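You operate a simulated robot arm through the tools that you are given. There is no shell and no other tool. Be economical: measure what you need, move in short steps, check, and stop when the job is done.

You are at the controls of a simulated two-armed robot. One attempt, no reset.

## Task
Plug in the table and the purple handset, switch on and run the table to 90 cm.
Fine: white plug into the white socket, the handset's plug into the green socket, both while the supply box is off; run it with that handset. Supply box on, and left on; other plugs and settings stay.

Only the result counts: the job must be done as asked and must still hold three seconds after the hand-in. Knocking over, shifting, dropping, spilling or breaking anything else fails it.

## Robot
Two 7-joint arms with fingered hands on one trunk, on a base that drives. Base frame: it is fixed to the floor where the robot stands at the start and does not move with it; the origin is under the middle of the robot, x ahead of it, y to its left, z up. Units: mm, degrees, N and s.
The left shoulder is at the start at [42, 163, 1061], the right one opposite. Places, roughly: black switch of the lift table [2400, -1300, 800]; green socket of the supply box [1000, 100, 900]; green switch of the lift table [2300, -1300, 800]; grey socket of the supply box [900, 100, 900]; height stop [2100, -1100, 600]; lift table [2500, -1000, 800]; limit dial [800, -200, 900]; speed slide [700, -200, 900]; switch of the supply box [800, 0, 900]; white socket of the supply box [900, 100, 900]. Payload 4 kg a hand.
The tool frame of a hand sits at the grasp point between the pads (the TCP): z along the fingers, y along the line on which they close. The tips reach 36 mm beyond it. The gripper opens to 124 mm. The gripper's body begins 42 mm behind the TCP. The gripper is a hand of 4 fingers: y runs from the thumb to the fingers, the wrist lies at [-15, -99, -189] in the tool frame, and closing takes about 1.5 s.
Orientation is told as [roll, pitch, yaw] about the base's x, y, z axes, in that order, counted from this pose: with the fingers straight down and the wrist toward the robot, the tool's x, y and z point along [0, 1, 0], [1, 0, 0] and [0, 0, -1] of the base frame.

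## Interface
- The arms move only by the tool drive_tool. It takes "left_series", "right_series" or both (then of equal length, played together; a hand with none holds still); each is a list of rows, each a list of 7 numbers: the shift along the tool's x, y, z in units of 50 mm (1.0 is 50 mm), then the turn, a rotation vector about the tool's x, y, z in units of 5 degrees (1.0 is 5 degrees), then the gripper command, from -1 (fully open) to 1 (shut), values between in proportion. In form: [[dx, dy, dz, wx, wy, wz, claw], ...]. A call has 1 to 8 rows; each row shifts and turns the commanded pose from where the row before left it, along the tool's axes as they then stand. A call with a number of a shift or a turn outside -1 to 1 is refused whole. Each row takes 0.2 s and may step no farther than 50 mm and 8.6 degrees from the row before; otherwise, or with a gripper value out of range, the whole call is refused. Where a pose cannot be reached the arm comes as near as it can. A force on the tool above 40 N (or 10 N above the force at the start of the call, whichever is more), or a blocked arm, ends the call early, and 0.2 s more pass. Each finger travels about 45 mm/s and halts on what it meets, pressing with about 21 N; the grip force reading is that of the motor and also rises with nothing between the fingers. The clock runs only during rows and for 0.2 s after the last one: add rows that do not move to give the fingers time. It gives the time, the measured TCP pose, the force on the tool (base axes), the opening and the grip force at its end, in the units of the frame above (readings bear some noise), with the torque about the TCP (base axes, N m) and any sound that the robot's microphone picked up, and new pictures: "show" is both (left out), scene, wrist or none (wrist: the cameras of the hands that moved).
- Cameras (640 x 400 px; columns grow to the right, rows downward): "scene" is now at [152.1, 8.6, 1295.1]; the picture's right is [0.09, -1.00, -0.01], its down [-0.50, -0.03, -0.86] and it looks along [0.86, 0.09, -0.51] (base axes); focal length 250 px, centre (320, 200). "left" rides on the left gripper at [-75, -86, -123] in its tool frame; the picture's right is [-0.70, -0.34, 0.63], its down [0.64, -0.68, 0.35] and it looks along [0.32, 0.65, 0.69] (tool axes); focal length 275 px, centre (320, 200). "right" rides on the right gripper at [75, -86, -123] in its tool frame; the picture's right is [-0.70, 0.34, -0.63], its down [-0.64, -0.68, 0.35] and it looks along [-0.32, 0.65, 0.69] (tool axes); focal length 275 px, centre (320, 200). There is no depth. A picture from a camera that has moved, and an enlarged one, comes with that camera's place and axes in the base frame and with its lens.
- move_column(by): slides the trunk up (or, below 0, down) by that many mm; the arms and the scene camera ride with it, the base frame stays. It gives what a move gives, with no picture.
- base_move(legs): drives the robot by 1 to 6 legs, each [ahead, left, turn to the left] in mm, mm and degrees, along the robot's own axes; the way and the turn of a leg run together, so that a leg with both is an arc; at most 1500 mm and 180 degrees a leg. The arms and the cameras ride along, it lands a little off, and it stops where it bumps. It gives what a move gives, and a new picture of the scene camera.
- hand_shape(shape, hand): the hand has 4 fingers and takes this shape, open, in about a second: jaw (thumb against the fingers, like two jaws); tri (thumb and two fingers); tip (a fingertip pinch); poke (one finger out to press); point (the index stretched); flat (the hand flat); cup (the hand cupped); fist (a fist). The gripper value then closes the fingers along that shape, each until it touches; the sizes above hold for jaw. It gives what a move gives, with no picture.
- aim_head(pan, tilt): turns the head with the scene camera to pan (to the left, within 86 degrees either way) and tilt (down, from -29 to 69), counted from straight ahead of the robot. It gives what a move gives, and a new picture of the scene camera.
- close_up(camera, box): a new picture of the part [left, top, right, bottom] of that camera's present view, enlarged. No time passes.
- sign_off(): hands the job in; it is judged then, once.

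Work in short steps. Places have to be worked out from the pictures, the camera data and where the tool is seen: move nearer, look again, correct. Check each grasp and each placing, and mend what went wrong. You have 120 turns and 260 pictures in all, those below and enlarged ones among them. Open the grippers and draw the arms clear of the work before you hand the job in, unless the task says otherwise; then end with one line.

The tools are called after "Emit:" as a command line: name --argument value ..., lists and objects as JSON in quotes. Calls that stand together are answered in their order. drive_tool: Moves the arms, as the interface text tells. Its arguments: {"type":"object","properties":{"left_series":{"type":"array","items":{"type":"array","items":{"type":"number"}}},"right_series":{"type":"array","items":{"type":"array","items":{"type":"number"}}},"show":{"type":"string","enum":["both","scene","wrist","none"]}},"required":[]} The other tools are called the same way: move_column (by) slides the trunk up or down; hand_shape (shape, hand) gives the hand a shape; base_move (legs) drives the base; aim_head (pan, tilt) turns the head that bears the scene camera; close_up (camera, box) takes an enlarged picture of a part of a camera's view; sign_off () hands the job in.

At the start:

```text
time: 0.0
left_eef_pos: [658.3, 266.1, 1192.5]
left_tool_rot: [0.0, 0.0, 0.0]
left_ft_force: [0.6, 0.6, 0.6]
left_ft_torque: [0.02, 0.01, -0.05]
left_opening: 123.9
left_gripper_force: 0.1
left_shape: jaw
right_eef_pos: [663.1, -302.9, 1137.2]
right_tool_rot: [0.0, 0.0, 0.0]
right_ft_force: [0.2, -0.3, 0.5]
right_ft_torque: [0.05, 0.0, 0.0]
right_opening: 123.6
right_gripper_force: 0.0
right_shape: jaw
trunk travel left (down, up): [-225.0, 253.0]
robot x, y, heading: [-3.0, 0.4, -0.1]
head pan, tilt: [5.3, 21.6]
```

scene: 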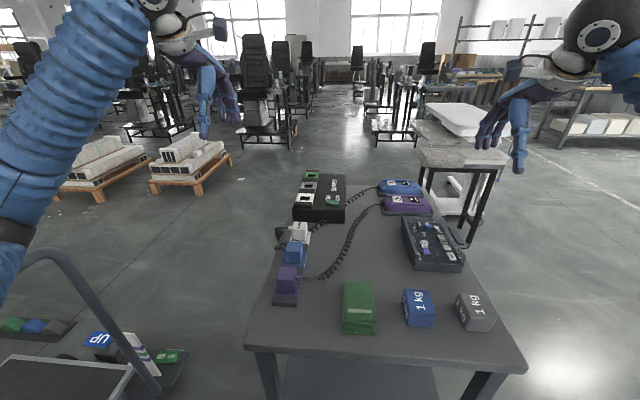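
right: 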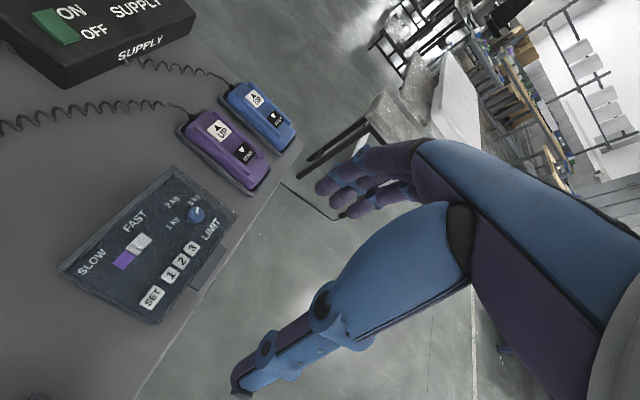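
left: 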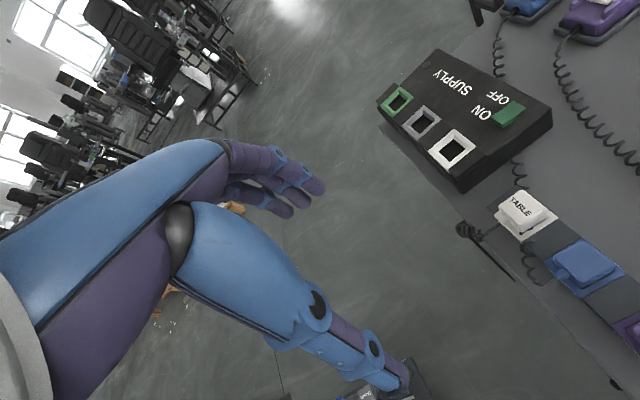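

The scene shows the supply box, three plugs in a rack, two handsets, a control panel, weights. I'll take enlarged views first.

Emit:
close_up --camera "scene" --box '[240, 160, 400, 310]'

Emit:
close_up --camera "scene" --box '[360, 80, 560, 280]'

Emit:
close_up --camera "left" --box '[360, 30, 640, 330]'

Emit:
close_up --camera "right" --box '[0, 0, 320, 330]'

```text
2.67 times, centred on (320, 235) of scene
camera zoom: at [152.1, 8.6, 1295.1], right [0.09, -1.0, -0.01], down [-0.5, -0.03, -0.86], along [0.86, 0.09, -0.51], focal length 667 px, centre (320, 107)
```

zoom: 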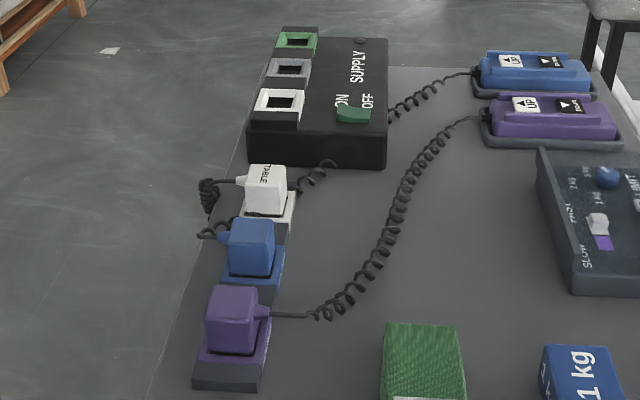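

```text
2.00 times, centred on (460, 180) of scene
camera zoom: at [152.1, 8.6, 1295.1], right [0.09, -1.0, -0.01], down [-0.5, -0.03, -0.86], along [0.86, 0.09, -0.51], focal length 500 px, centre (40, 240)
```

zoom: 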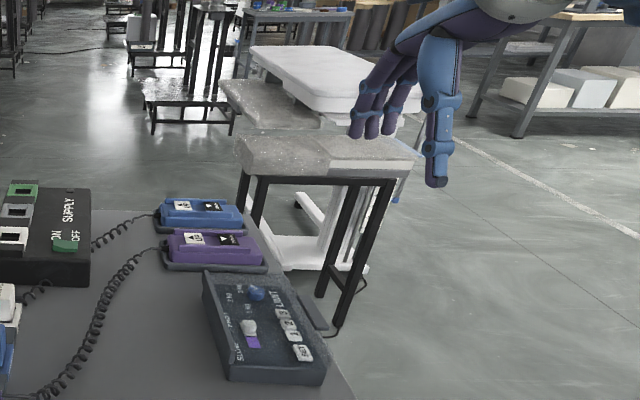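

```text
1.33 times, centred on (500, 180) of left
camera zoom: at [574.4, 191.7, 1315.8], right [-0.34, -0.7, -0.63], down [-0.68, 0.64, -0.35], along [0.65, 0.32, -0.69], focal length 367 px, centre (80, 227)
```

zoom: 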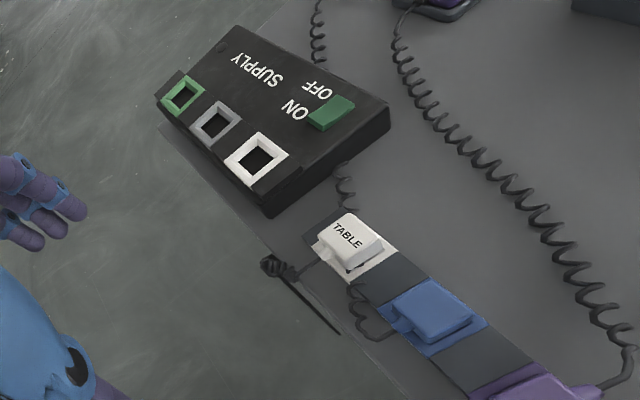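

```text
1.21 times, centred on (160, 165) of right
camera zoom: at [577.8, -228.3, 1259.9], right [0.34, -0.7, 0.63], down [-0.68, -0.64, -0.35], along [0.65, -0.32, -0.69], focal length 334 px, centre (514, 242)
```

zoom: 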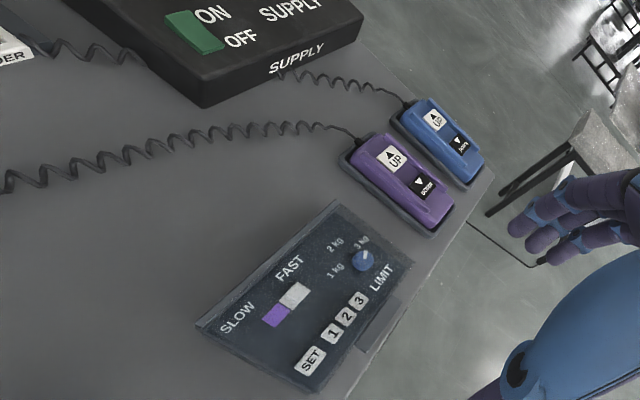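

Let me look at the lift table and the surroundings with the head.

Emit:
aim_head --pan -28 --tilt 18

Emit:
close_up --camera "scene" --box '[220, 80, 420, 240]'

Emit:
aim_head --pan 50 --tilt 35

```text
time: 1.0
left_eef_pos: [658.0, 266.1, 1193.0]
left_tool_rot: [-0.1, 0.0, 0.0]
left_ft_force: [-0.1, 0.5, 0.3]
left_ft_torque: [-0.01, -0.02, 0.01]
left_opening: 123.8
left_gripper_force: 0.1
left_shape: jaw
right_eef_pos: [663.2, -302.4, 1137.2]
right_tool_rot: [0.0, 0.0, -0.1]
right_ft_force: [0.6, -0.2, -0.7]
right_ft_torque: [-0.01, 0.0, 0.01]
right_opening: 123.6
right_gripper_force: 0.0
right_shape: jaw
trunk travel left (down, up): [-225.0, 253.0]
robot x, y, heading: [-4.9, -4.7, 0.1]
head pan, tilt: [-28.0, 18.0]
camera scene: at [143.1, -43.8, 1302.4], right [-0.46, -0.88, 0.07], down [-0.42, 0.14, -0.9], along [0.78, -0.45, -0.43], focal length 250 px, centre (320, 200)
```

scene: 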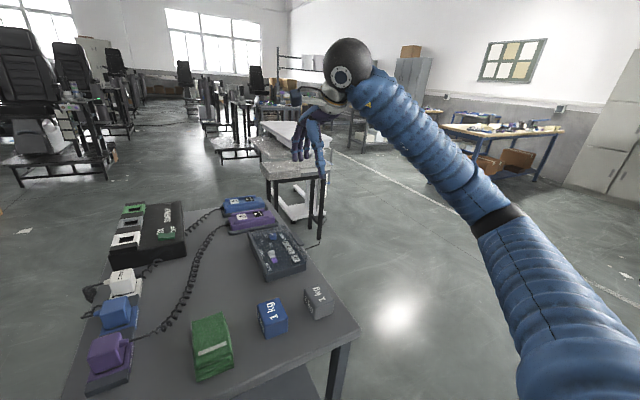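

```text
2.50 times, centred on (320, 160) of scene
camera zoom: at [143.1, -43.8, 1302.4], right [-0.46, -0.88, 0.07], down [-0.42, 0.14, -0.9], along [0.78, -0.45, -0.43], focal length 625 px, centre (320, 300)
```

zoom: 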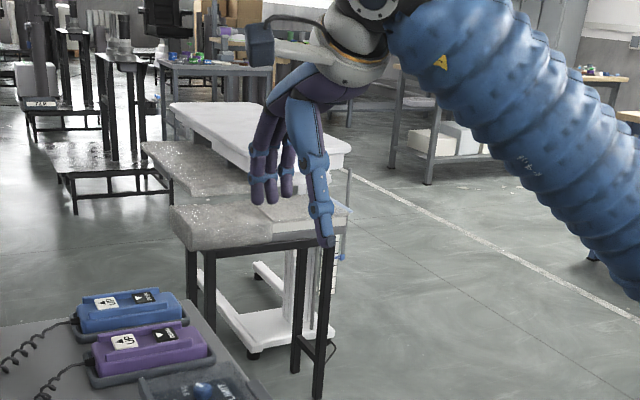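

```text
time: 2.5
left_eef_pos: [659.0, 267.6, 1194.3]
left_tool_rot: [0.0, 0.0, -0.1]
left_ft_force: [-0.4, 0.6, -0.5]
left_ft_torque: [-0.03, 0.0, 0.02]
left_opening: 123.2
left_gripper_force: 0.1
left_shape: jaw
right_eef_pos: [663.6, -303.2, 1137.2]
right_tool_rot: [0.0, -0.1, 0.0]
right_ft_force: [-1.2, -0.3, -0.3]
right_ft_torque: [-0.02, -0.01, 0.02]
right_opening: 123.5
right_gripper_force: 0.2
right_shape: jaw
trunk travel left (down, up): [-225.0, 253.0]
robot x, y, heading: [-1.8, -0.0, -0.1]
head pan, tilt: [50.0, 35.0]
camera scene: at [113.5, 67.4, 1279.6], right [0.76, -0.64, -0.12], down [-0.49, -0.44, -0.75], along [0.43, 0.63, -0.65], focal length 250 px, centre (320, 200)
```

scene: 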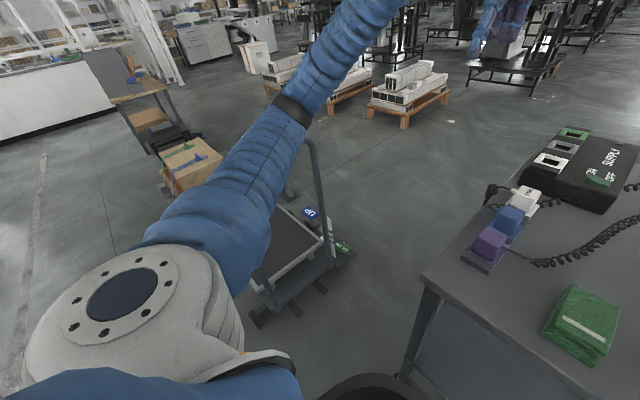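

Sockets lie on top of the box (about x 800–990, y 120); plugs at about x 700/600/526. I'll bring the left hand above for a close look.

Emit:
drive_tool --left_series '[[-0.62, 0.27, 0.61, 0, 0, 0, -1], [-0.62, 0.27, 0.61, 0, 0, 0, -1], [-0.62, 0.27, 0.61, 0, 0, 0, -1], [-0.62, 0.27, 0.61, 0, 0, 0, -1], [-0.62, 0.27, 0.61, 0, 0, 0, -1], [-0.62, 0.27, 0.61, 0, 0, 0, -1]]' --show "wrist"

Emit:
aim_head --pan 5 --tilt 30

```text
time: 3.9
left_eef_pos: [738.2, 78.7, 1006.3]
left_tool_rot: [0.0, 0.0, 0.1]
left_ft_force: [0.2, 1.4, 0.1]
left_ft_torque: [-0.01, 0.01, -0.02]
left_opening: 123.9
left_gripper_force: 0.0
left_shape: jaw
right_eef_pos: [664.6, -302.8, 1137.1]
right_tool_rot: [-0.1, 0.1, 0.0]
right_ft_force: [0.6, 0.5, -0.2]
right_ft_torque: [-0.01, 0.04, 0.01]
right_opening: 123.8
right_gripper_force: 0.0
right_shape: jaw
trunk travel left (down, up): [-225.0, 253.0]
robot x, y, heading: [2.8, -1.8, 0.1]
head pan, tilt: [50.0, 35.0]
camera left: at [655.0, 3.9, 1130.2], right [-0.34, -0.7, -0.63], down [-0.68, 0.64, -0.34], along [0.65, 0.32, -0.69], focal length 275 px, centre (320, 200)
```

left: 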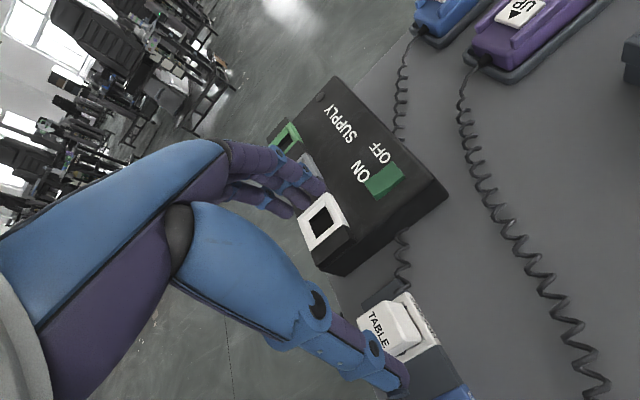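

```text
time: 5.0
left_eef_pos: [738.6, 79.5, 1009.3]
left_tool_rot: [0.0, 0.0, 0.0]
left_ft_force: [0.9, -0.2, -0.7]
left_ft_torque: [-0.01, 0.02, -0.02]
left_opening: 124.0
left_gripper_force: 0.1
left_shape: jaw
right_eef_pos: [663.4, -302.8, 1137.9]
right_tool_rot: [0.0, 0.0, 0.0]
right_ft_force: [0.5, 0.2, 0.1]
right_ft_torque: [0.03, 0.0, -0.01]
right_opening: 123.5
right_gripper_force: 0.0
right_shape: jaw
trunk travel left (down, up): [-225.0, 253.0]
robot x, y, heading: [-2.3, 1.8, 0.2]
head pan, tilt: [5.0, 30.0]
camera scene: at [147.7, 7.8, 1282.2], right [0.09, -1.0, -0.01], down [-0.62, -0.04, -0.78], along [0.78, 0.08, -0.63], focal length 250 px, centre (320, 200)
```

scene: 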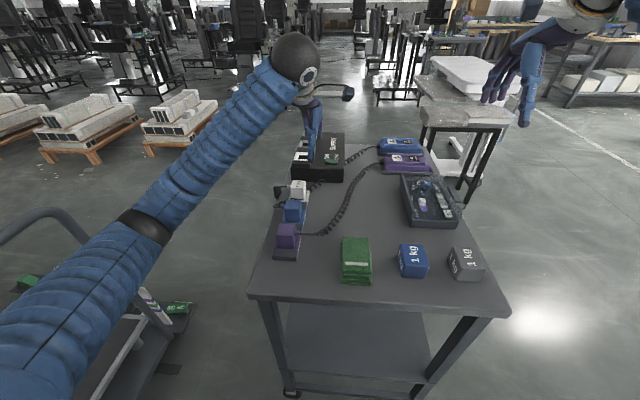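

Zoom on the rocker and the white plug.

Emit:
close_up --camera "left" --box '[300, 70, 460, 270]'

Emit:
close_up --camera "scene" --box '[260, 130, 360, 260]'

Emit:
close_up --camera "left" --box '[320, 280, 440, 400]'

```text
2.00 times, centred on (380, 170) of left
camera zoom: at [653.9, 4.4, 1131.3], right [-0.34, -0.7, -0.63], down [-0.68, 0.64, -0.35], along [0.65, 0.32, -0.69], focal length 551 px, centre (200, 260)
```

zoom: 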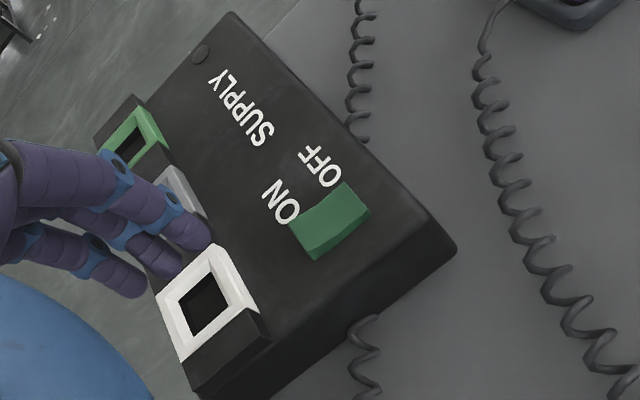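

```text
3.08 times, centred on (310, 195) of scene
camera zoom: at [147.7, 7.8, 1282.2], right [0.09, -1.0, -0.01], down [-0.62, -0.04, -0.78], along [0.78, 0.08, -0.63], focal length 769 px, centre (351, 215)
```

zoom: 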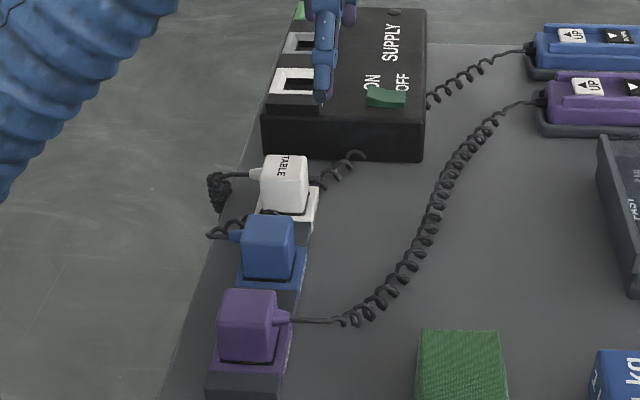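

```text
3.33 times, centred on (380, 340) of left
camera zoom: at [653.9, 4.4, 1131.3], right [-0.34, -0.7, -0.63], down [-0.68, 0.64, -0.35], along [0.65, 0.32, -0.69], focal length 918 px, centre (120, -267)
```

zoom: 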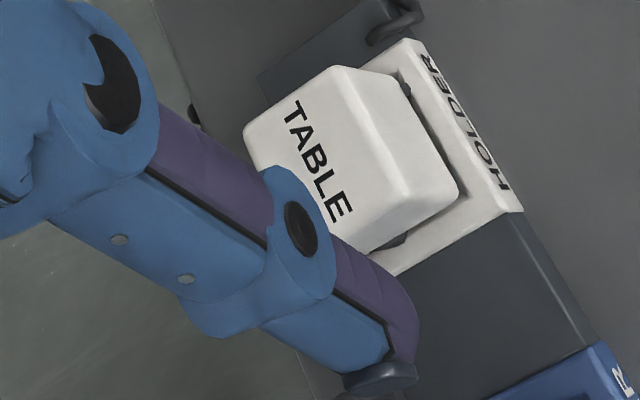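

The rocker's ON end stands proud, so it appears OFF. White plug about (720,127), top ~872; white socket ~(848,126,892). I'll go above the white plug with narrowed jaws.

Emit:
drive_tool --left_series '[[0.45, -0.19, 0, 0, 0, 0, -0.3], [0.5, -0.19, 0.4, 0, 0, 0, -0.3], [0, 0, 0.5, 0, 0, 0, -0.3], [0, 0, 0, 0, 0, 0, -0.3], [0, 0, 0, 0, 0, 0, -0.3]]'

Emit:
close_up --camera "scene" --box '[260, 110, 360, 260]'

```text
time: 6.2
left_eef_pos: [719.1, 128.2, 965.8]
left_tool_rot: [0.1, 0.0, 0.0]
left_ft_force: [0.0, 0.4, 0.0]
left_ft_torque: [0.02, 0.04, 0.01]
left_opening: 80.9
left_gripper_force: 0.0
left_shape: jaw
right_eef_pos: [662.8, -301.6, 1137.0]
right_tool_rot: [0.0, 0.0, 0.1]
right_ft_force: [-0.8, 0.4, -0.2]
right_ft_torque: [-0.02, -0.01, 0.05]
right_opening: 123.9
right_gripper_force: 0.0
right_shape: jaw
trunk travel left (down, up): [-225.0, 253.0]
robot x, y, heading: [-2.4, 0.5, -0.1]
head pan, tilt: [5.0, 30.0]
camera scene: at [147.9, 7.7, 1282.2], right [0.09, -1.0, -0.01], down [-0.63, -0.04, -0.78], along [0.78, 0.08, -0.63], focal length 250 px, centre (320, 200)
camera left: at [635.0, 52.8, 1087.7], right [-0.34, -0.7, -0.63], down [-0.68, 0.64, -0.35], along [0.65, 0.32, -0.69], focal length 275 px, centre (320, 200)
```

scene: 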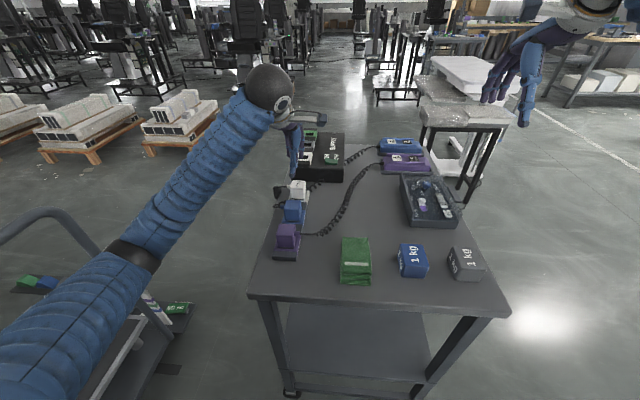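
left: 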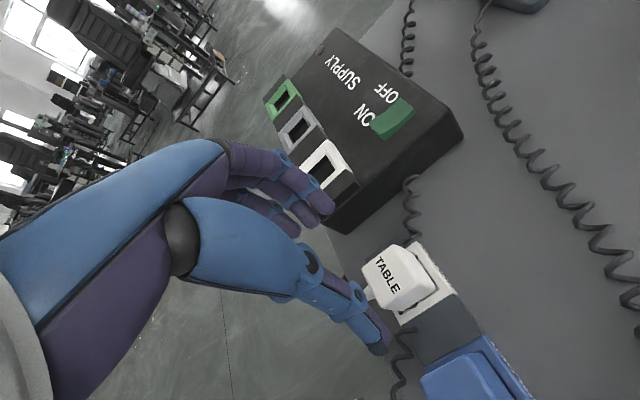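

```text
2.67 times, centred on (310, 185) of scene
camera zoom: at [147.9, 7.7, 1282.2], right [0.09, -1.0, -0.01], down [-0.63, -0.04, -0.78], along [0.78, 0.08, -0.63], focal length 667 px, centre (347, 240)
```

zoom: 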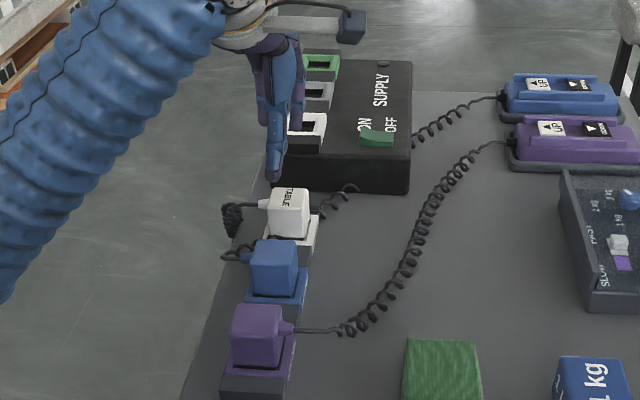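

Refined: white plug at about (714,120), top ~878. Lower around it, halting at TCP z ≈ 905 to check.

Emit:
drive_tool --left_series '[[-0.16, -0.1, 0.4, 0, 0, 0, -0.3], [0, 0, 0.4, 0, 0, 0, -0.3], [0, 0, 0.4, 0, 0, 0, -0.3], [0, 0, 0, 0, 0, 0, -0.3]]' --show "wrist"

Emit:
close_up --camera "scene" --box '[260, 140, 340, 240]'

Emit:
close_up --camera "left" --box '[300, 180, 460, 340]'

```text
time: 7.2
left_eef_pos: [716.4, 121.1, 905.9]
left_tool_rot: [0.0, 0.0, 0.0]
left_ft_force: [-0.5, 0.0, -0.2]
left_ft_torque: [0.0, 0.02, -0.05]
left_opening: 81.1
left_gripper_force: 0.1
left_shape: jaw
right_eef_pos: [662.6, -303.3, 1137.8]
right_tool_rot: [0.0, 0.0, 0.1]
right_ft_force: [-0.4, -0.5, 0.0]
right_ft_torque: [-0.01, -0.02, -0.01]
right_opening: 123.5
right_gripper_force: 0.1
right_shape: jaw
trunk travel left (down, up): [-225.0, 253.0]
robot x, y, heading: [-0.5, -4.4, 0.1]
head pan, tilt: [5.0, 30.0]
camera left: at [631.8, 46.2, 1028.4], right [-0.34, -0.7, -0.63], down [-0.68, 0.64, -0.35], along [0.65, 0.32, -0.69], focal length 275 px, centre (320, 200)
```

left: 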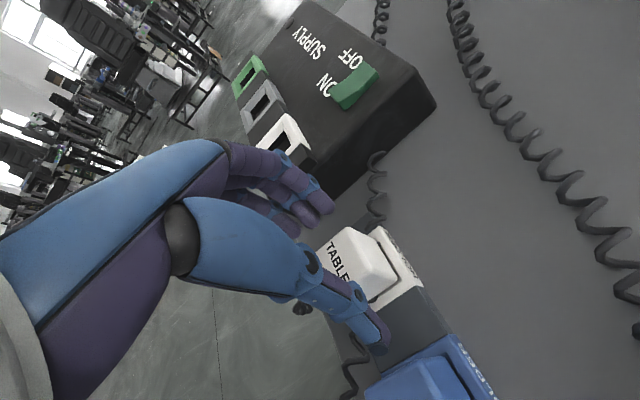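

```text
4.00 times, centred on (300, 190) of scene
camera zoom: at [147.5, 7.8, 1282.3], right [0.09, -1.0, -0.01], down [-0.62, -0.04, -0.78], along [0.78, 0.08, -0.63], focal length 1000 px, centre (400, 240)
```

zoom: 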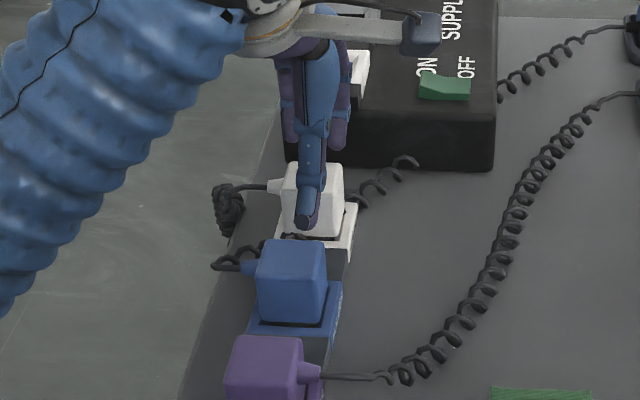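

```text
2.50 times, centred on (380, 260) of left
camera zoom: at [631.8, 46.2, 1028.4], right [-0.34, -0.7, -0.63], down [-0.68, 0.64, -0.35], along [0.65, 0.32, -0.69], focal length 688 px, centre (170, 50)
```

zoom: 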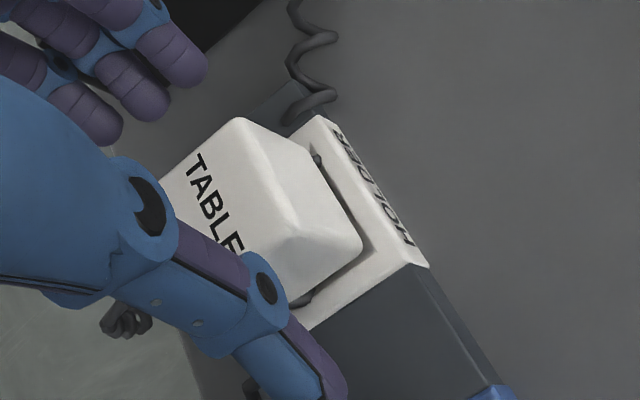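

Thumb and fingers straddle the plug. Lower another 24 mm and close.

Emit:
drive_tool --left_series '[[0, 0, 0.24, 0, 0, 0, -0.3], [0, 0, 0.24, 0, 0, 0, -0.3], [0, 0, 0, 0, 0, 0, 0.1], [0, 0, 0, 0, 0, 0, 0.4], [0, 0, 0, 0, 0, 0, 0.4], [0, 0, 0, 0, 0, 0, 0.4], [0, 0, 0, 0, 0, 0, 0.4]]' --show "wrist"

Emit:
close_up --camera "scene" --box '[260, 140, 340, 240]'

```text
time: 8.8
left_eef_pos: [715.6, 120.9, 881.2]
left_tool_rot: [0.0, 0.1, 0.0]
left_ft_force: [0.8, 0.3, 4.3]
left_ft_torque: [0.01, -0.21, -0.04]
left_opening: 46.1
left_gripper_force: 21.2
left_shape: jaw
right_eef_pos: [662.8, -302.5, 1138.1]
right_tool_rot: [-0.1, 0.0, 0.0]
right_ft_force: [-0.5, -0.1, -0.4]
right_ft_torque: [0.02, 0.01, -0.02]
right_opening: 123.7
right_gripper_force: 0.0
right_shape: jaw
trunk travel left (down, up): [-225.0, 253.0]
robot x, y, heading: [0.1, 1.2, -0.0]
head pan, tilt: [5.0, 30.0]
camera left: at [632.3, 45.6, 1004.6], right [-0.34, -0.7, -0.63], down [-0.68, 0.64, -0.35], along [0.65, 0.32, -0.69], focal length 275 px, centre (320, 200)
```

left: 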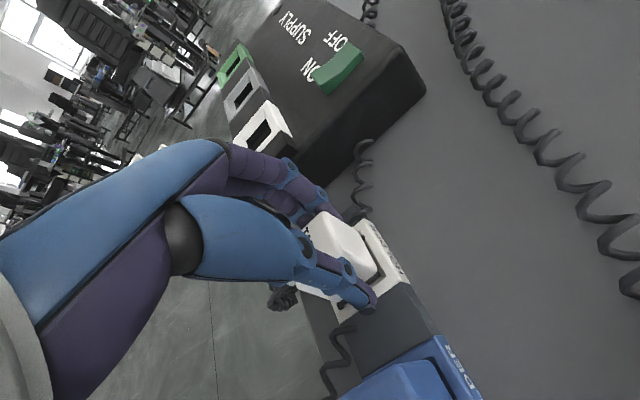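

```text
4.00 times, centred on (300, 190) of scene
camera zoom: at [147.4, 7.8, 1282.3], right [0.09, -1.0, -0.01], down [-0.62, -0.04, -0.78], along [0.78, 0.08, -0.63], focal length 1000 px, centre (400, 240)
```

zoom: 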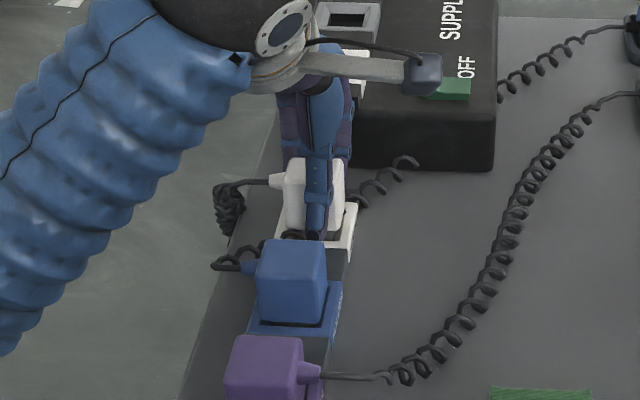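

Gripped (46 mm, 21 N). Lift straight up and look at the plug's underside.

Emit:
drive_tool --left_series '[[0, 0, -0.3, 0, 0, 0, 0.4], [0, 0, -0.3, 0, 0, 0, 0.4], [0, 0, -0.4, 0, 0, 0, 0.4], [0, 0, -0.5, 0, 0, 0, 0.4], [0, 0, -0.3, 0, 0, 0, 0.4]]' --show "wrist"

Emit:
close_up --camera "scene" --box '[260, 120, 360, 240]'

Emit:
close_up --camera "left" --box '[260, 100, 420, 340]'

```text
time: 10.0
left_eef_pos: [713.7, 120.9, 969.9]
left_tool_rot: [0.0, -0.1, 0.0]
left_ft_force: [-0.7, 0.8, -0.5]
left_ft_torque: [-0.02, 0.01, -0.04]
left_opening: 44.7
left_gripper_force: 21.2
left_shape: jaw
right_eef_pos: [664.1, -302.8, 1138.3]
right_tool_rot: [-0.1, -0.1, 0.0]
right_ft_force: [0.5, -1.4, -0.3]
right_ft_torque: [-0.01, -0.01, 0.01]
right_opening: 123.8
right_gripper_force: 0.0
right_shape: jaw
trunk travel left (down, up): [-225.0, 253.0]
robot x, y, heading: [-1.3, -0.8, -0.1]
head pan, tilt: [5.0, 30.0]
camera left: at [630.7, 45.3, 1093.2], right [-0.34, -0.7, -0.63], down [-0.68, 0.65, -0.35], along [0.65, 0.32, -0.69], focal length 275 px, centre (320, 200)
```

left: 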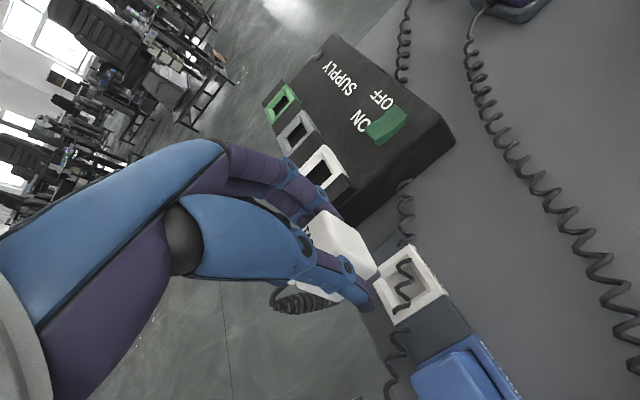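

```text
3.33 times, centred on (310, 180) of scene
camera zoom: at [147.5, 7.6, 1282.2], right [0.09, -1.0, -0.01], down [-0.62, -0.04, -0.78], along [0.78, 0.08, -0.63], focal length 833 px, centre (353, 267)
```

zoom: 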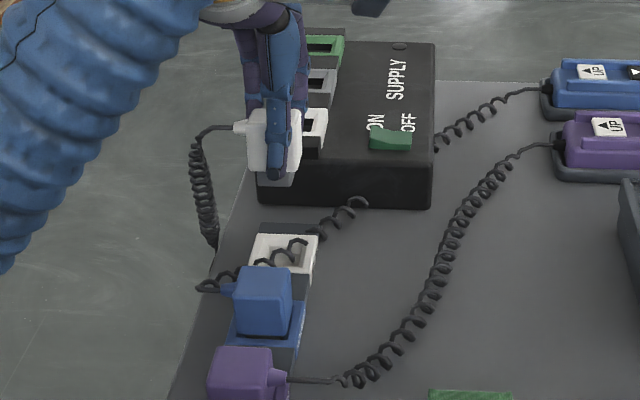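

```text
1.67 times, centred on (340, 220) of left
camera zoom: at [630.7, 45.3, 1093.2], right [-0.34, -0.7, -0.63], down [-0.68, 0.65, -0.35], along [0.65, 0.32, -0.69], focal length 459 px, centre (287, 167)
```

zoom: 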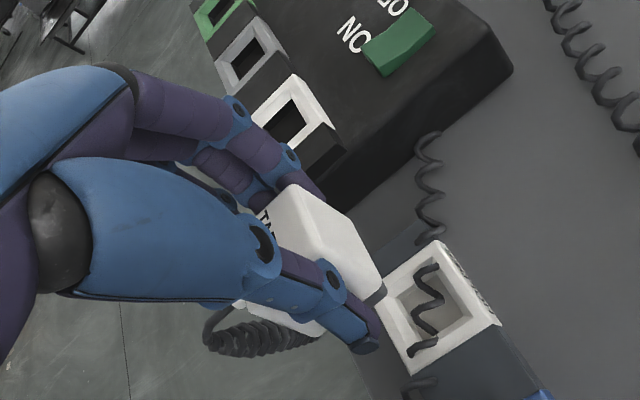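

Plug lifted, and its grey insert matches the square recess (holder rim z≈845). Socket estimate (858,128,~882). Move above it, staying at z 970.

Emit:
drive_tool --left_series '[[0.02, 0.7, 0, 0, 0, 0, 0.4], [0.02, 0.7, 0, 0, 0, 0, 0.4], [0.02, 0.7, 0, 0, 0, 0, 0.4], [0.02, 0.7, 0, 0, 0, 0, 0.4], [0, 0, 0, 0, 0, 0, 0.4]]' --show "wrist"

Emit:
close_up --camera "scene" --box '[270, 110, 350, 210]'

Emit:
close_up --camera "left" --box '[260, 140, 420, 340]'

```text
time: 11.2
left_eef_pos: [853.5, 124.1, 971.7]
left_tool_rot: [-0.1, 0.0, 0.0]
left_ft_force: [0.1, 0.0, -0.5]
left_ft_torque: [0.0, 0.0, 0.02]
left_opening: 44.9
left_gripper_force: 21.2
left_shape: jaw
right_eef_pos: [663.0, -302.1, 1137.7]
right_tool_rot: [0.1, -0.1, 0.0]
right_ft_force: [-0.8, 0.2, 0.6]
right_ft_torque: [-0.01, 0.01, 0.01]
right_opening: 123.9
right_gripper_force: 0.0
right_shape: jaw
trunk travel left (down, up): [-225.0, 253.0]
robot x, y, heading: [0.4, -0.6, -0.1]
head pan, tilt: [5.0, 30.0]
camera left: at [770.3, 48.6, 1093.4], right [-0.34, -0.7, -0.63], down [-0.68, 0.64, -0.35], along [0.65, 0.32, -0.69], focal length 275 px, centre (320, 200)
```

left: 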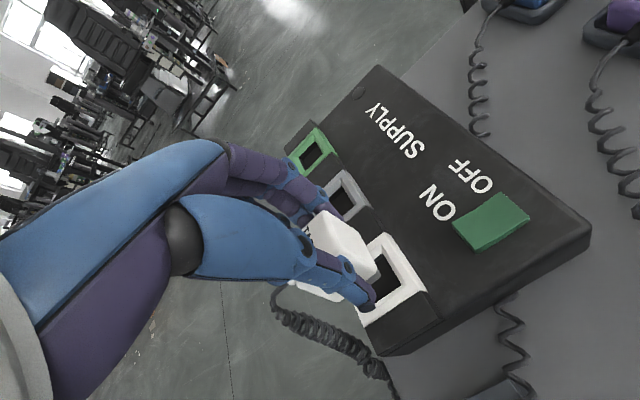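

```text
4.00 times, centred on (310, 160) of scene
camera zoom: at [147.5, 7.9, 1282.2], right [0.09, -1.0, -0.01], down [-0.62, -0.04, -0.78], along [0.78, 0.08, -0.63], focal length 1000 px, centre (360, 360)
```

zoom: 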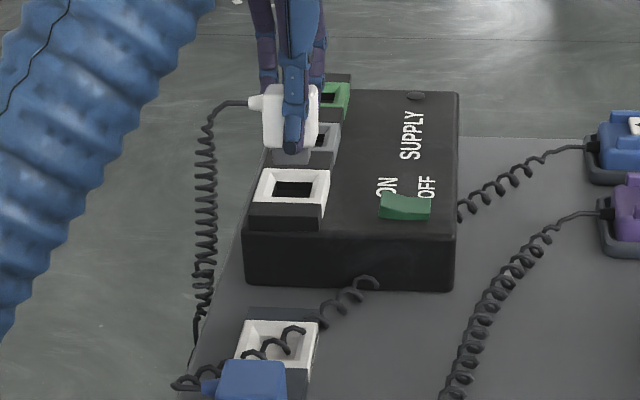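

```text
2.00 times, centred on (340, 240) of left
camera zoom: at [770.3, 48.6, 1093.4], right [-0.34, -0.7, -0.63], down [-0.68, 0.64, -0.35], along [0.65, 0.32, -0.69], focal length 551 px, centre (280, 120)
```

zoom: 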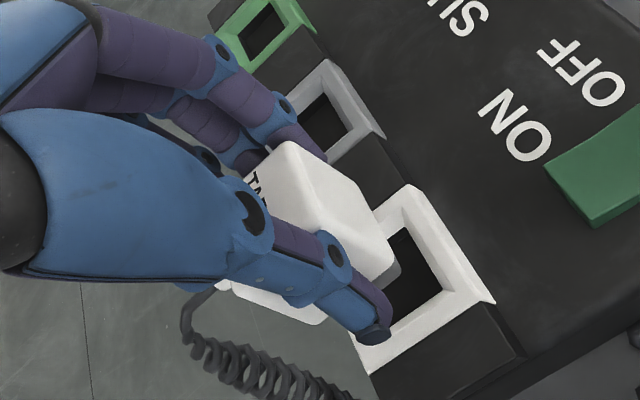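

Socket now judged at (861,133,~880). Shift there and lower to 945 for a closer check.

Emit:
drive_tool --left_series '[[0.1, 0.06, 0.1, 0, 0, 0, 0.4], [0.1, 0.06, 0.2, 0, 0, 0, 0.4], [0, 0, 0.2, 0, 0, 0, 0.4], [0, 0, 0, 0, 0, 0, 0.4]]' --show "wrist"

Emit:
close_up --camera "scene" --box '[280, 120, 340, 200]'

Emit:
close_up --camera "left" --box '[280, 180, 400, 320]'

```text
time: 12.2
left_eef_pos: [860.4, 132.7, 948.9]
left_tool_rot: [0.0, -0.1, -0.1]
left_ft_force: [2.3, -4.5, 16.9]
left_ft_torque: [0.04, -0.35, -0.09]
left_opening: 45.4
left_gripper_force: 20.8
left_shape: jaw
right_eef_pos: [662.0, -303.9, 1138.5]
right_tool_rot: [0.0, -0.1, 0.0]
right_ft_force: [1.1, 0.9, 0.6]
right_ft_torque: [0.0, 0.0, 0.0]
right_opening: 123.9
right_gripper_force: 0.1
right_shape: jaw
trunk travel left (down, up): [-225.0, 253.0]
robot x, y, heading: [-1.0, 1.3, 0.3]
head pan, tilt: [5.0, 30.0]
camera left: at [775.8, 58.0, 1071.2], right [-0.34, -0.7, -0.63], down [-0.68, 0.65, -0.35], along [0.65, 0.31, -0.69], focal length 275 px, centre (320, 200)
```

left: 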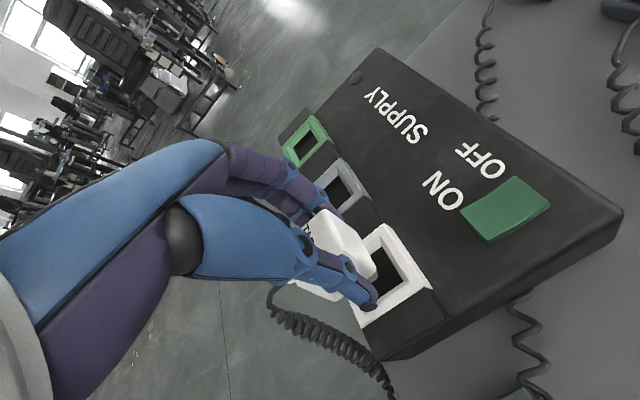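

```text
5.00 times, centred on (310, 160) of scene
camera zoom: at [146.5, 7.1, 1282.7], right [0.09, -1.0, -0.01], down [-0.62, -0.04, -0.78], along [0.78, 0.08, -0.63], focal length 1250 px, centre (370, 400)
```

zoom: 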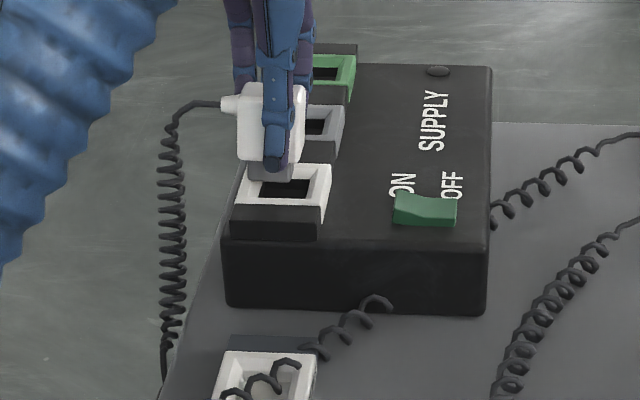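

```text
2.86 times, centred on (340, 250) of left
camera zoom: at [775.8, 58.0, 1071.2], right [-0.34, -0.7, -0.63], down [-0.68, 0.65, -0.35], along [0.65, 0.31, -0.69], focal length 786 px, centre (263, 57)
```

zoom: 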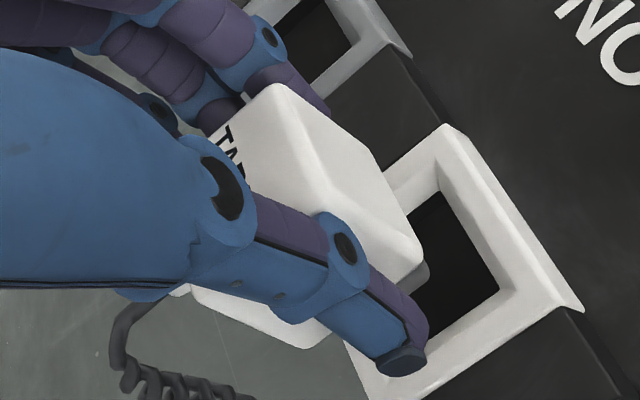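

Contact on the rim at TCP z 949: the plug is too far forward and left by about (−13, −10). Raise a bit, shift, and recheck.

Emit:
drive_tool --left_series '[[0, 0, -0.2, 0, 0, 0, 0.4], [-0.19, -0.27, 0, 0, 0, 0, 0.4], [0, 0, 0, 0, 0, 0, 0.4]]' --show "none"

Emit:
close_up --camera "scene" --box '[280, 140, 330, 190]'

Emit:
close_up --camera "left" --box '[320, 200, 440, 320]'

```text
time: 13.0
left_eef_pos: [847.5, 124.3, 956.1]
left_tool_rot: [0.0, 0.0, 0.0]
left_ft_force: [-0.5, 0.1, -0.8]
left_ft_torque: [0.02, -0.01, 0.02]
left_opening: 45.1
left_gripper_force: 20.9
left_shape: jaw
right_eef_pos: [663.9, -303.5, 1136.2]
right_tool_rot: [0.0, 0.0, -0.1]
right_ft_force: [0.3, -0.4, 0.7]
right_ft_torque: [0.04, 0.02, -0.01]
right_opening: 123.9
right_gripper_force: 0.1
right_shape: jaw
trunk travel left (down, up): [-225.0, 253.0]
robot x, y, heading: [4.3, 0.6, -0.1]
head pan, tilt: [5.0, 30.0]
```

```text
8.00 times, centred on (305, 165) of scene
camera zoom: at [148.0, 8.0, 1282.0], right [0.09, -1.0, -0.01], down [-0.63, -0.04, -0.78], along [0.78, 0.08, -0.63], focal length 2000 px, centre (440, 480)
```

zoom: 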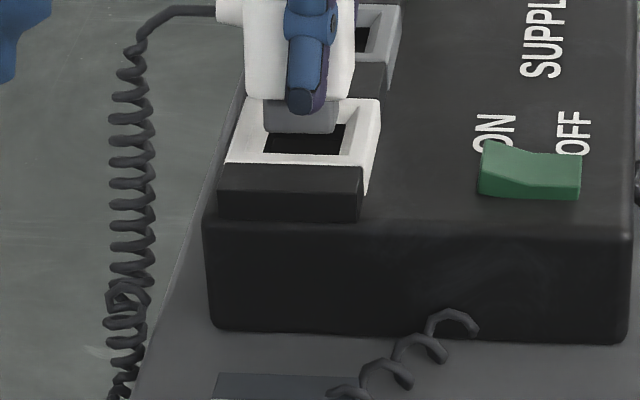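

```text
3.33 times, centred on (380, 260) of left
camera zoom: at [763.2, 49.1, 1078.2], right [-0.34, -0.7, -0.63], down [-0.68, 0.64, -0.34], along [0.65, 0.32, -0.69], focal length 918 px, centre (120, 0)
```

zoom: 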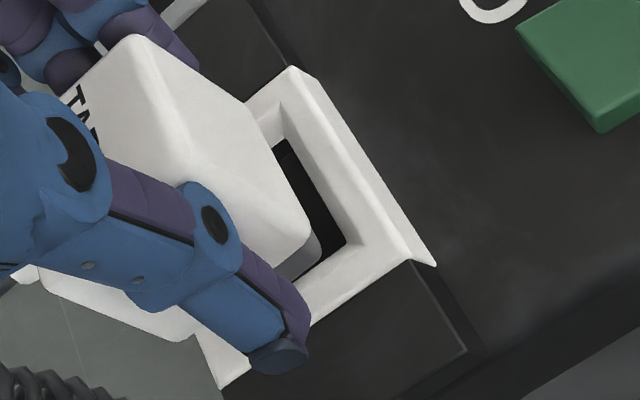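

Nearly aligned. Apply a small shift (−2.5,−2) and lower gently.

Emit:
drive_tool --left_series '[[-0.05, -0.05, 0, 0, 0, 0, 0.4], [0, 0, 0.1, 0, 0, 0, 0.4], [0, 0, 0.1, 0, 0, 0, 0.4], [0, 0, 0.06, 0, 0, 0, 0.4]]' --show "none"

Emit:
close_up --camera "scene" --box '[280, 140, 330, 190]'

Emit:
close_up --camera "left" --box '[320, 200, 440, 320]'

```text
time: 14.0
left_eef_pos: [844.8, 122.3, 945.1]
left_tool_rot: [0.0, -0.2, 0.0]
left_ft_force: [5.0, 0.4, 15.4]
left_ft_torque: [-0.06, -0.15, -0.01]
left_opening: 43.8
left_gripper_force: 20.7
left_shape: jaw
right_eef_pos: [663.5, -304.0, 1138.6]
right_tool_rot: [0.0, 0.0, 0.0]
right_ft_force: [-0.3, 0.3, 0.2]
right_ft_torque: [-0.02, -0.01, 0.02]
right_opening: 123.7
right_gripper_force: 0.0
right_shape: jaw
trunk travel left (down, up): [-225.0, 253.0]
robot x, y, heading: [-2.0, -0.5, -0.1]
head pan, tilt: [5.0, 30.0]
```

```text
8.00 times, centred on (305, 165) of scene
camera zoom: at [146.8, 7.6, 1282.7], right [0.09, -1.0, -0.01], down [-0.62, -0.04, -0.78], along [0.78, 0.08, -0.63], focal length 2000 px, centre (440, 480)
```

zoom: 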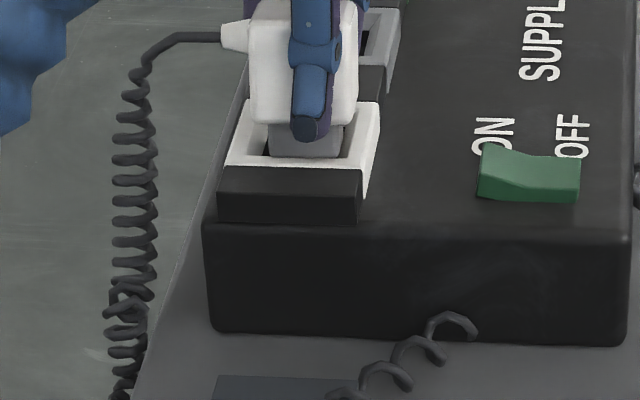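

```text
3.33 times, centred on (380, 260) of left
camera zoom: at [760.5, 47.7, 1068.0], right [-0.33, -0.7, -0.63], down [-0.68, 0.64, -0.35], along [0.65, 0.32, -0.69], focal length 918 px, centre (120, 0)
```

zoom: 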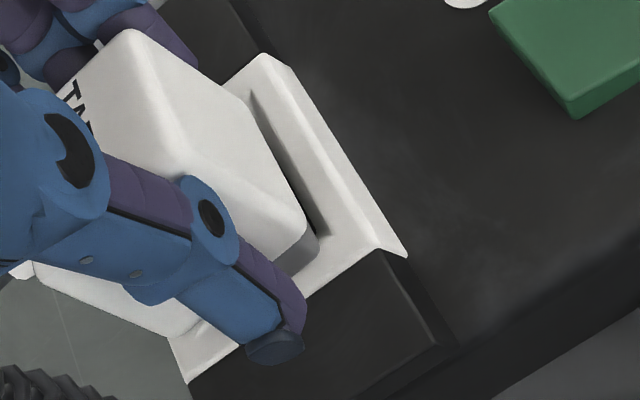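

The insert is catching the near rim (force +x). Raise slightly, shift +2.5 in x and −1 in y, and lower.

Emit:
drive_tool --left_series '[[0, 0, -0.1, 0, 0, 0, 0.4], [-0.02, 0.05, 0, 0, 0, 0, 0.4], [0, 0, 0.1, 0, 0, 0, 0.4], [0, 0, 0.1, 0, 0, 0, 0.4], [0, 0, 0.06, 0, 0, 0, 0.4]]' --show "none"

Emit:
close_up --camera "scene" --box '[280, 140, 330, 190]'

Emit:
close_up --camera "left" --box '[320, 200, 440, 320]'

```text
time: 15.2
left_eef_pos: [848.7, 120.1, 936.8]
left_tool_rot: [0.0, -0.1, 0.2]
left_ft_force: [18.2, 5.3, 18.7]
left_ft_torque: [0.15, -0.76, 0.1]
left_opening: 41.3
left_gripper_force: 20.9
left_shape: jaw
right_eef_pos: [664.4, -303.2, 1137.2]
right_tool_rot: [0.0, 0.1, 0.0]
right_ft_force: [-0.8, -0.2, 0.3]
right_ft_torque: [-0.02, 0.02, 0.03]
right_opening: 123.7
right_gripper_force: 0.1
right_shape: jaw
trunk travel left (down, up): [-225.0, 253.0]
robot x, y, heading: [1.4, 1.3, -0.0]
head pan, tilt: [5.0, 30.0]
```

```text
8.00 times, centred on (305, 165) of scene
camera zoom: at [148.6, 7.9, 1282.2], right [0.09, -1.0, -0.01], down [-0.63, -0.04, -0.78], along [0.78, 0.08, -0.63], focal length 2000 px, centre (440, 480)
```

zoom: 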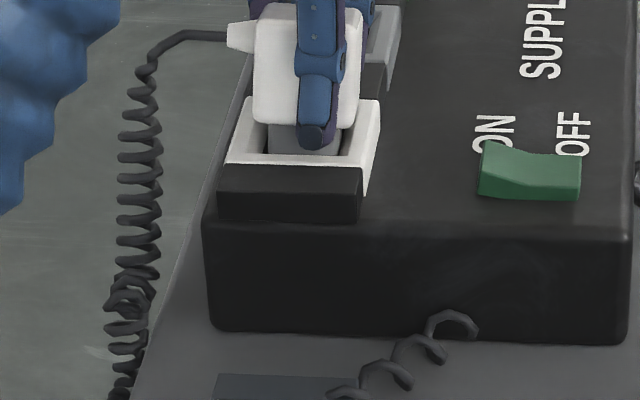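

```text
3.33 times, centred on (380, 260) of left
camera zoom: at [764.8, 46.7, 1058.3], right [-0.33, -0.7, -0.63], down [-0.68, 0.64, -0.35], along [0.65, 0.32, -0.69], focal length 918 px, centre (120, 0)
```

zoom: 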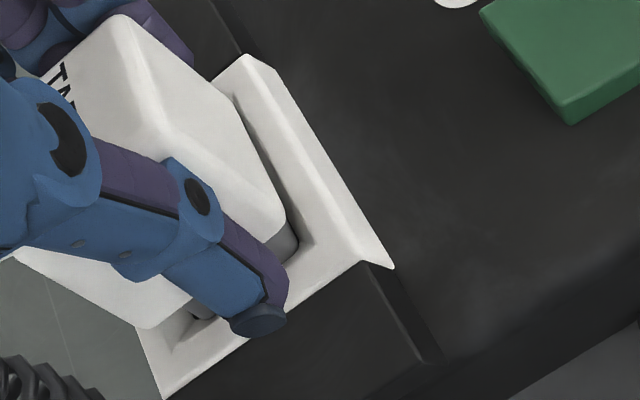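

The reaction force (+18 x, +5 y) says the plug leans on the near/right funnel wall. Raise a little, shift (+3,+2) and lower again.

Emit:
drive_tool --left_series '[[0, 0, -0.1, 0, 0, 0, 0.4], [0.04, 0.03, 0, 0, 0, 0, 0.4], [0, 0, 0, 0, 0, 0, 0.4]]' --show "none"

Emit:
close_up --camera "scene" --box '[280, 140, 330, 190]'

Emit:
close_up --camera "left" --box '[320, 200, 440, 320]'

```text
time: 16.0
left_eef_pos: [849.9, 123.4, 938.7]
left_tool_rot: [-0.1, 0.0, 0.0]
left_ft_force: [6.8, 0.4, 1.5]
left_ft_torque: [-0.04, -0.38, 0.0]
left_opening: 41.7
left_gripper_force: 21.0
left_shape: jaw
right_eef_pos: [664.1, -303.1, 1137.3]
right_tool_rot: [-0.1, 0.0, 0.0]
right_ft_force: [-0.1, -0.4, -0.2]
right_ft_torque: [0.0, 0.0, 0.0]
right_opening: 123.9
right_gripper_force: 0.1
right_shape: jaw
trunk travel left (down, up): [-225.0, 253.0]
robot x, y, heading: [-0.9, 2.3, 0.1]
head pan, tilt: [5.0, 30.0]
```

```text
8.00 times, centred on (305, 165) of scene
camera zoom: at [148.0, 7.7, 1282.0], right [0.09, -1.0, -0.01], down [-0.63, -0.04, -0.78], along [0.78, 0.08, -0.63], focal length 2000 px, centre (440, 480)
```

zoom: 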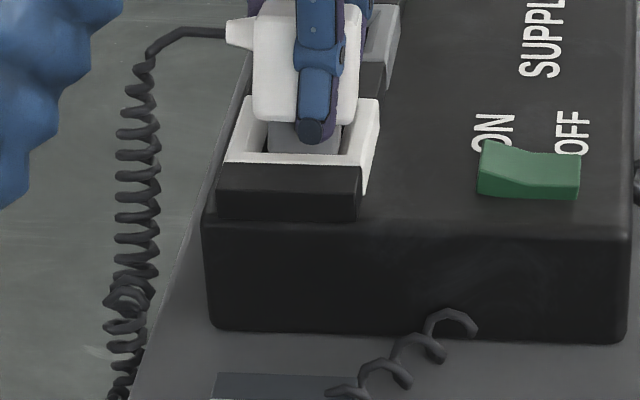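

```text
3.33 times, centred on (380, 260) of left
camera zoom: at [765.4, 47.1, 1061.3], right [-0.34, -0.7, -0.63], down [-0.68, 0.65, -0.34], along [0.65, 0.32, -0.69], focal length 918 px, centre (120, 0)
```

zoom: 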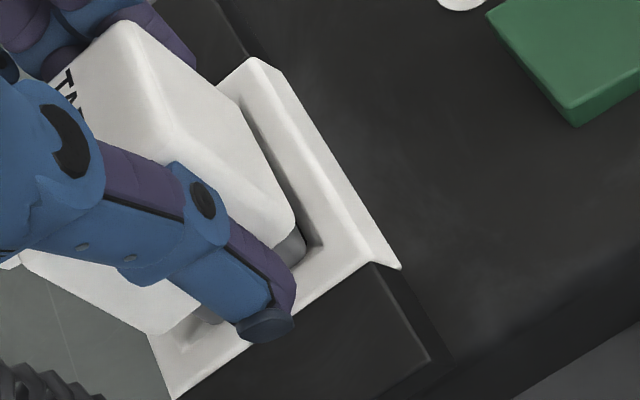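

Residual +x push of 7 N; shift 2 mm more in x and press down.

Emit:
drive_tool --left_series '[[0, 0.05, 0, 0, 0, 0, 0.4], [0, 0, 0.1, 0, 0, 0, 0.4], [0, 0, 0.1, 0, 0, 0, 0.4], [0, 0, 0.1, 0, 0, 0, 0.4], [0, 0, 0.1, 0, 0, 0, 0.4]]' --show "none"

Emit:
close_up --camera "scene" --box '[280, 140, 330, 190]'

Emit:
close_up --camera "left" --box '[320, 200, 440, 320]'

```text
time: 17.2
left_eef_pos: [851.5, 124.4, 929.0]
left_tool_rot: [-0.1, -0.7, 0.1]
left_ft_force: [-1.1, 1.8, 21.8]
left_ft_torque: [-0.04, -0.14, -0.03]
left_opening: 42.8
left_gripper_force: 21.2
left_shape: jaw
right_eef_pos: [663.8, -302.6, 1137.1]
right_tool_rot: [0.1, 0.0, 0.1]
right_ft_force: [0.0, -0.5, 0.0]
right_ft_torque: [-0.04, 0.02, 0.0]
right_opening: 123.5
right_gripper_force: 0.1
right_shape: jaw
trunk travel left (down, up): [-225.0, 253.0]
robot x, y, heading: [-1.1, 5.2, 0.1]
head pan, tilt: [5.0, 30.0]
stopped in row 5 (left hand): the force on the tool passed its limit (the readings are from after the stop); the commanded pose is now the measured one
```

```text
8.00 times, centred on (305, 165) of scene
camera zoom: at [147.2, 7.7, 1282.0], right [0.09, -1.0, -0.01], down [-0.62, -0.04, -0.78], along [0.78, 0.08, -0.63], focal length 2000 px, centre (440, 480)
```

zoom: 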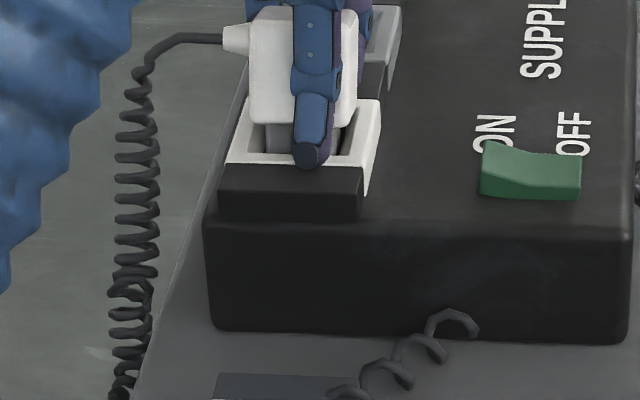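

```text
3.33 times, centred on (380, 260) of left
camera zoom: at [766.7, 49.0, 1050.1], right [-0.33, -0.7, -0.64], down [-0.68, 0.64, -0.36], along [0.66, 0.31, -0.68], focal length 918 px, centre (120, 0)
```

zoom: 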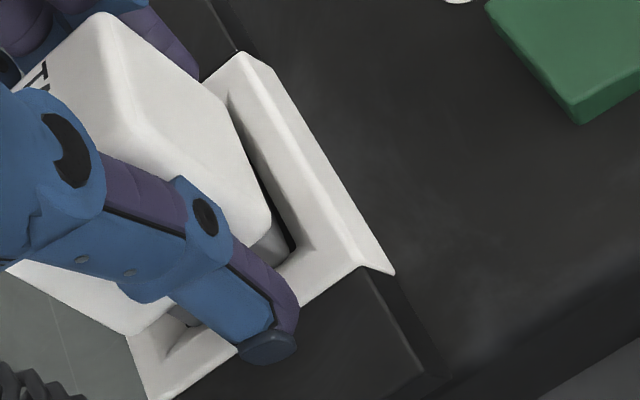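

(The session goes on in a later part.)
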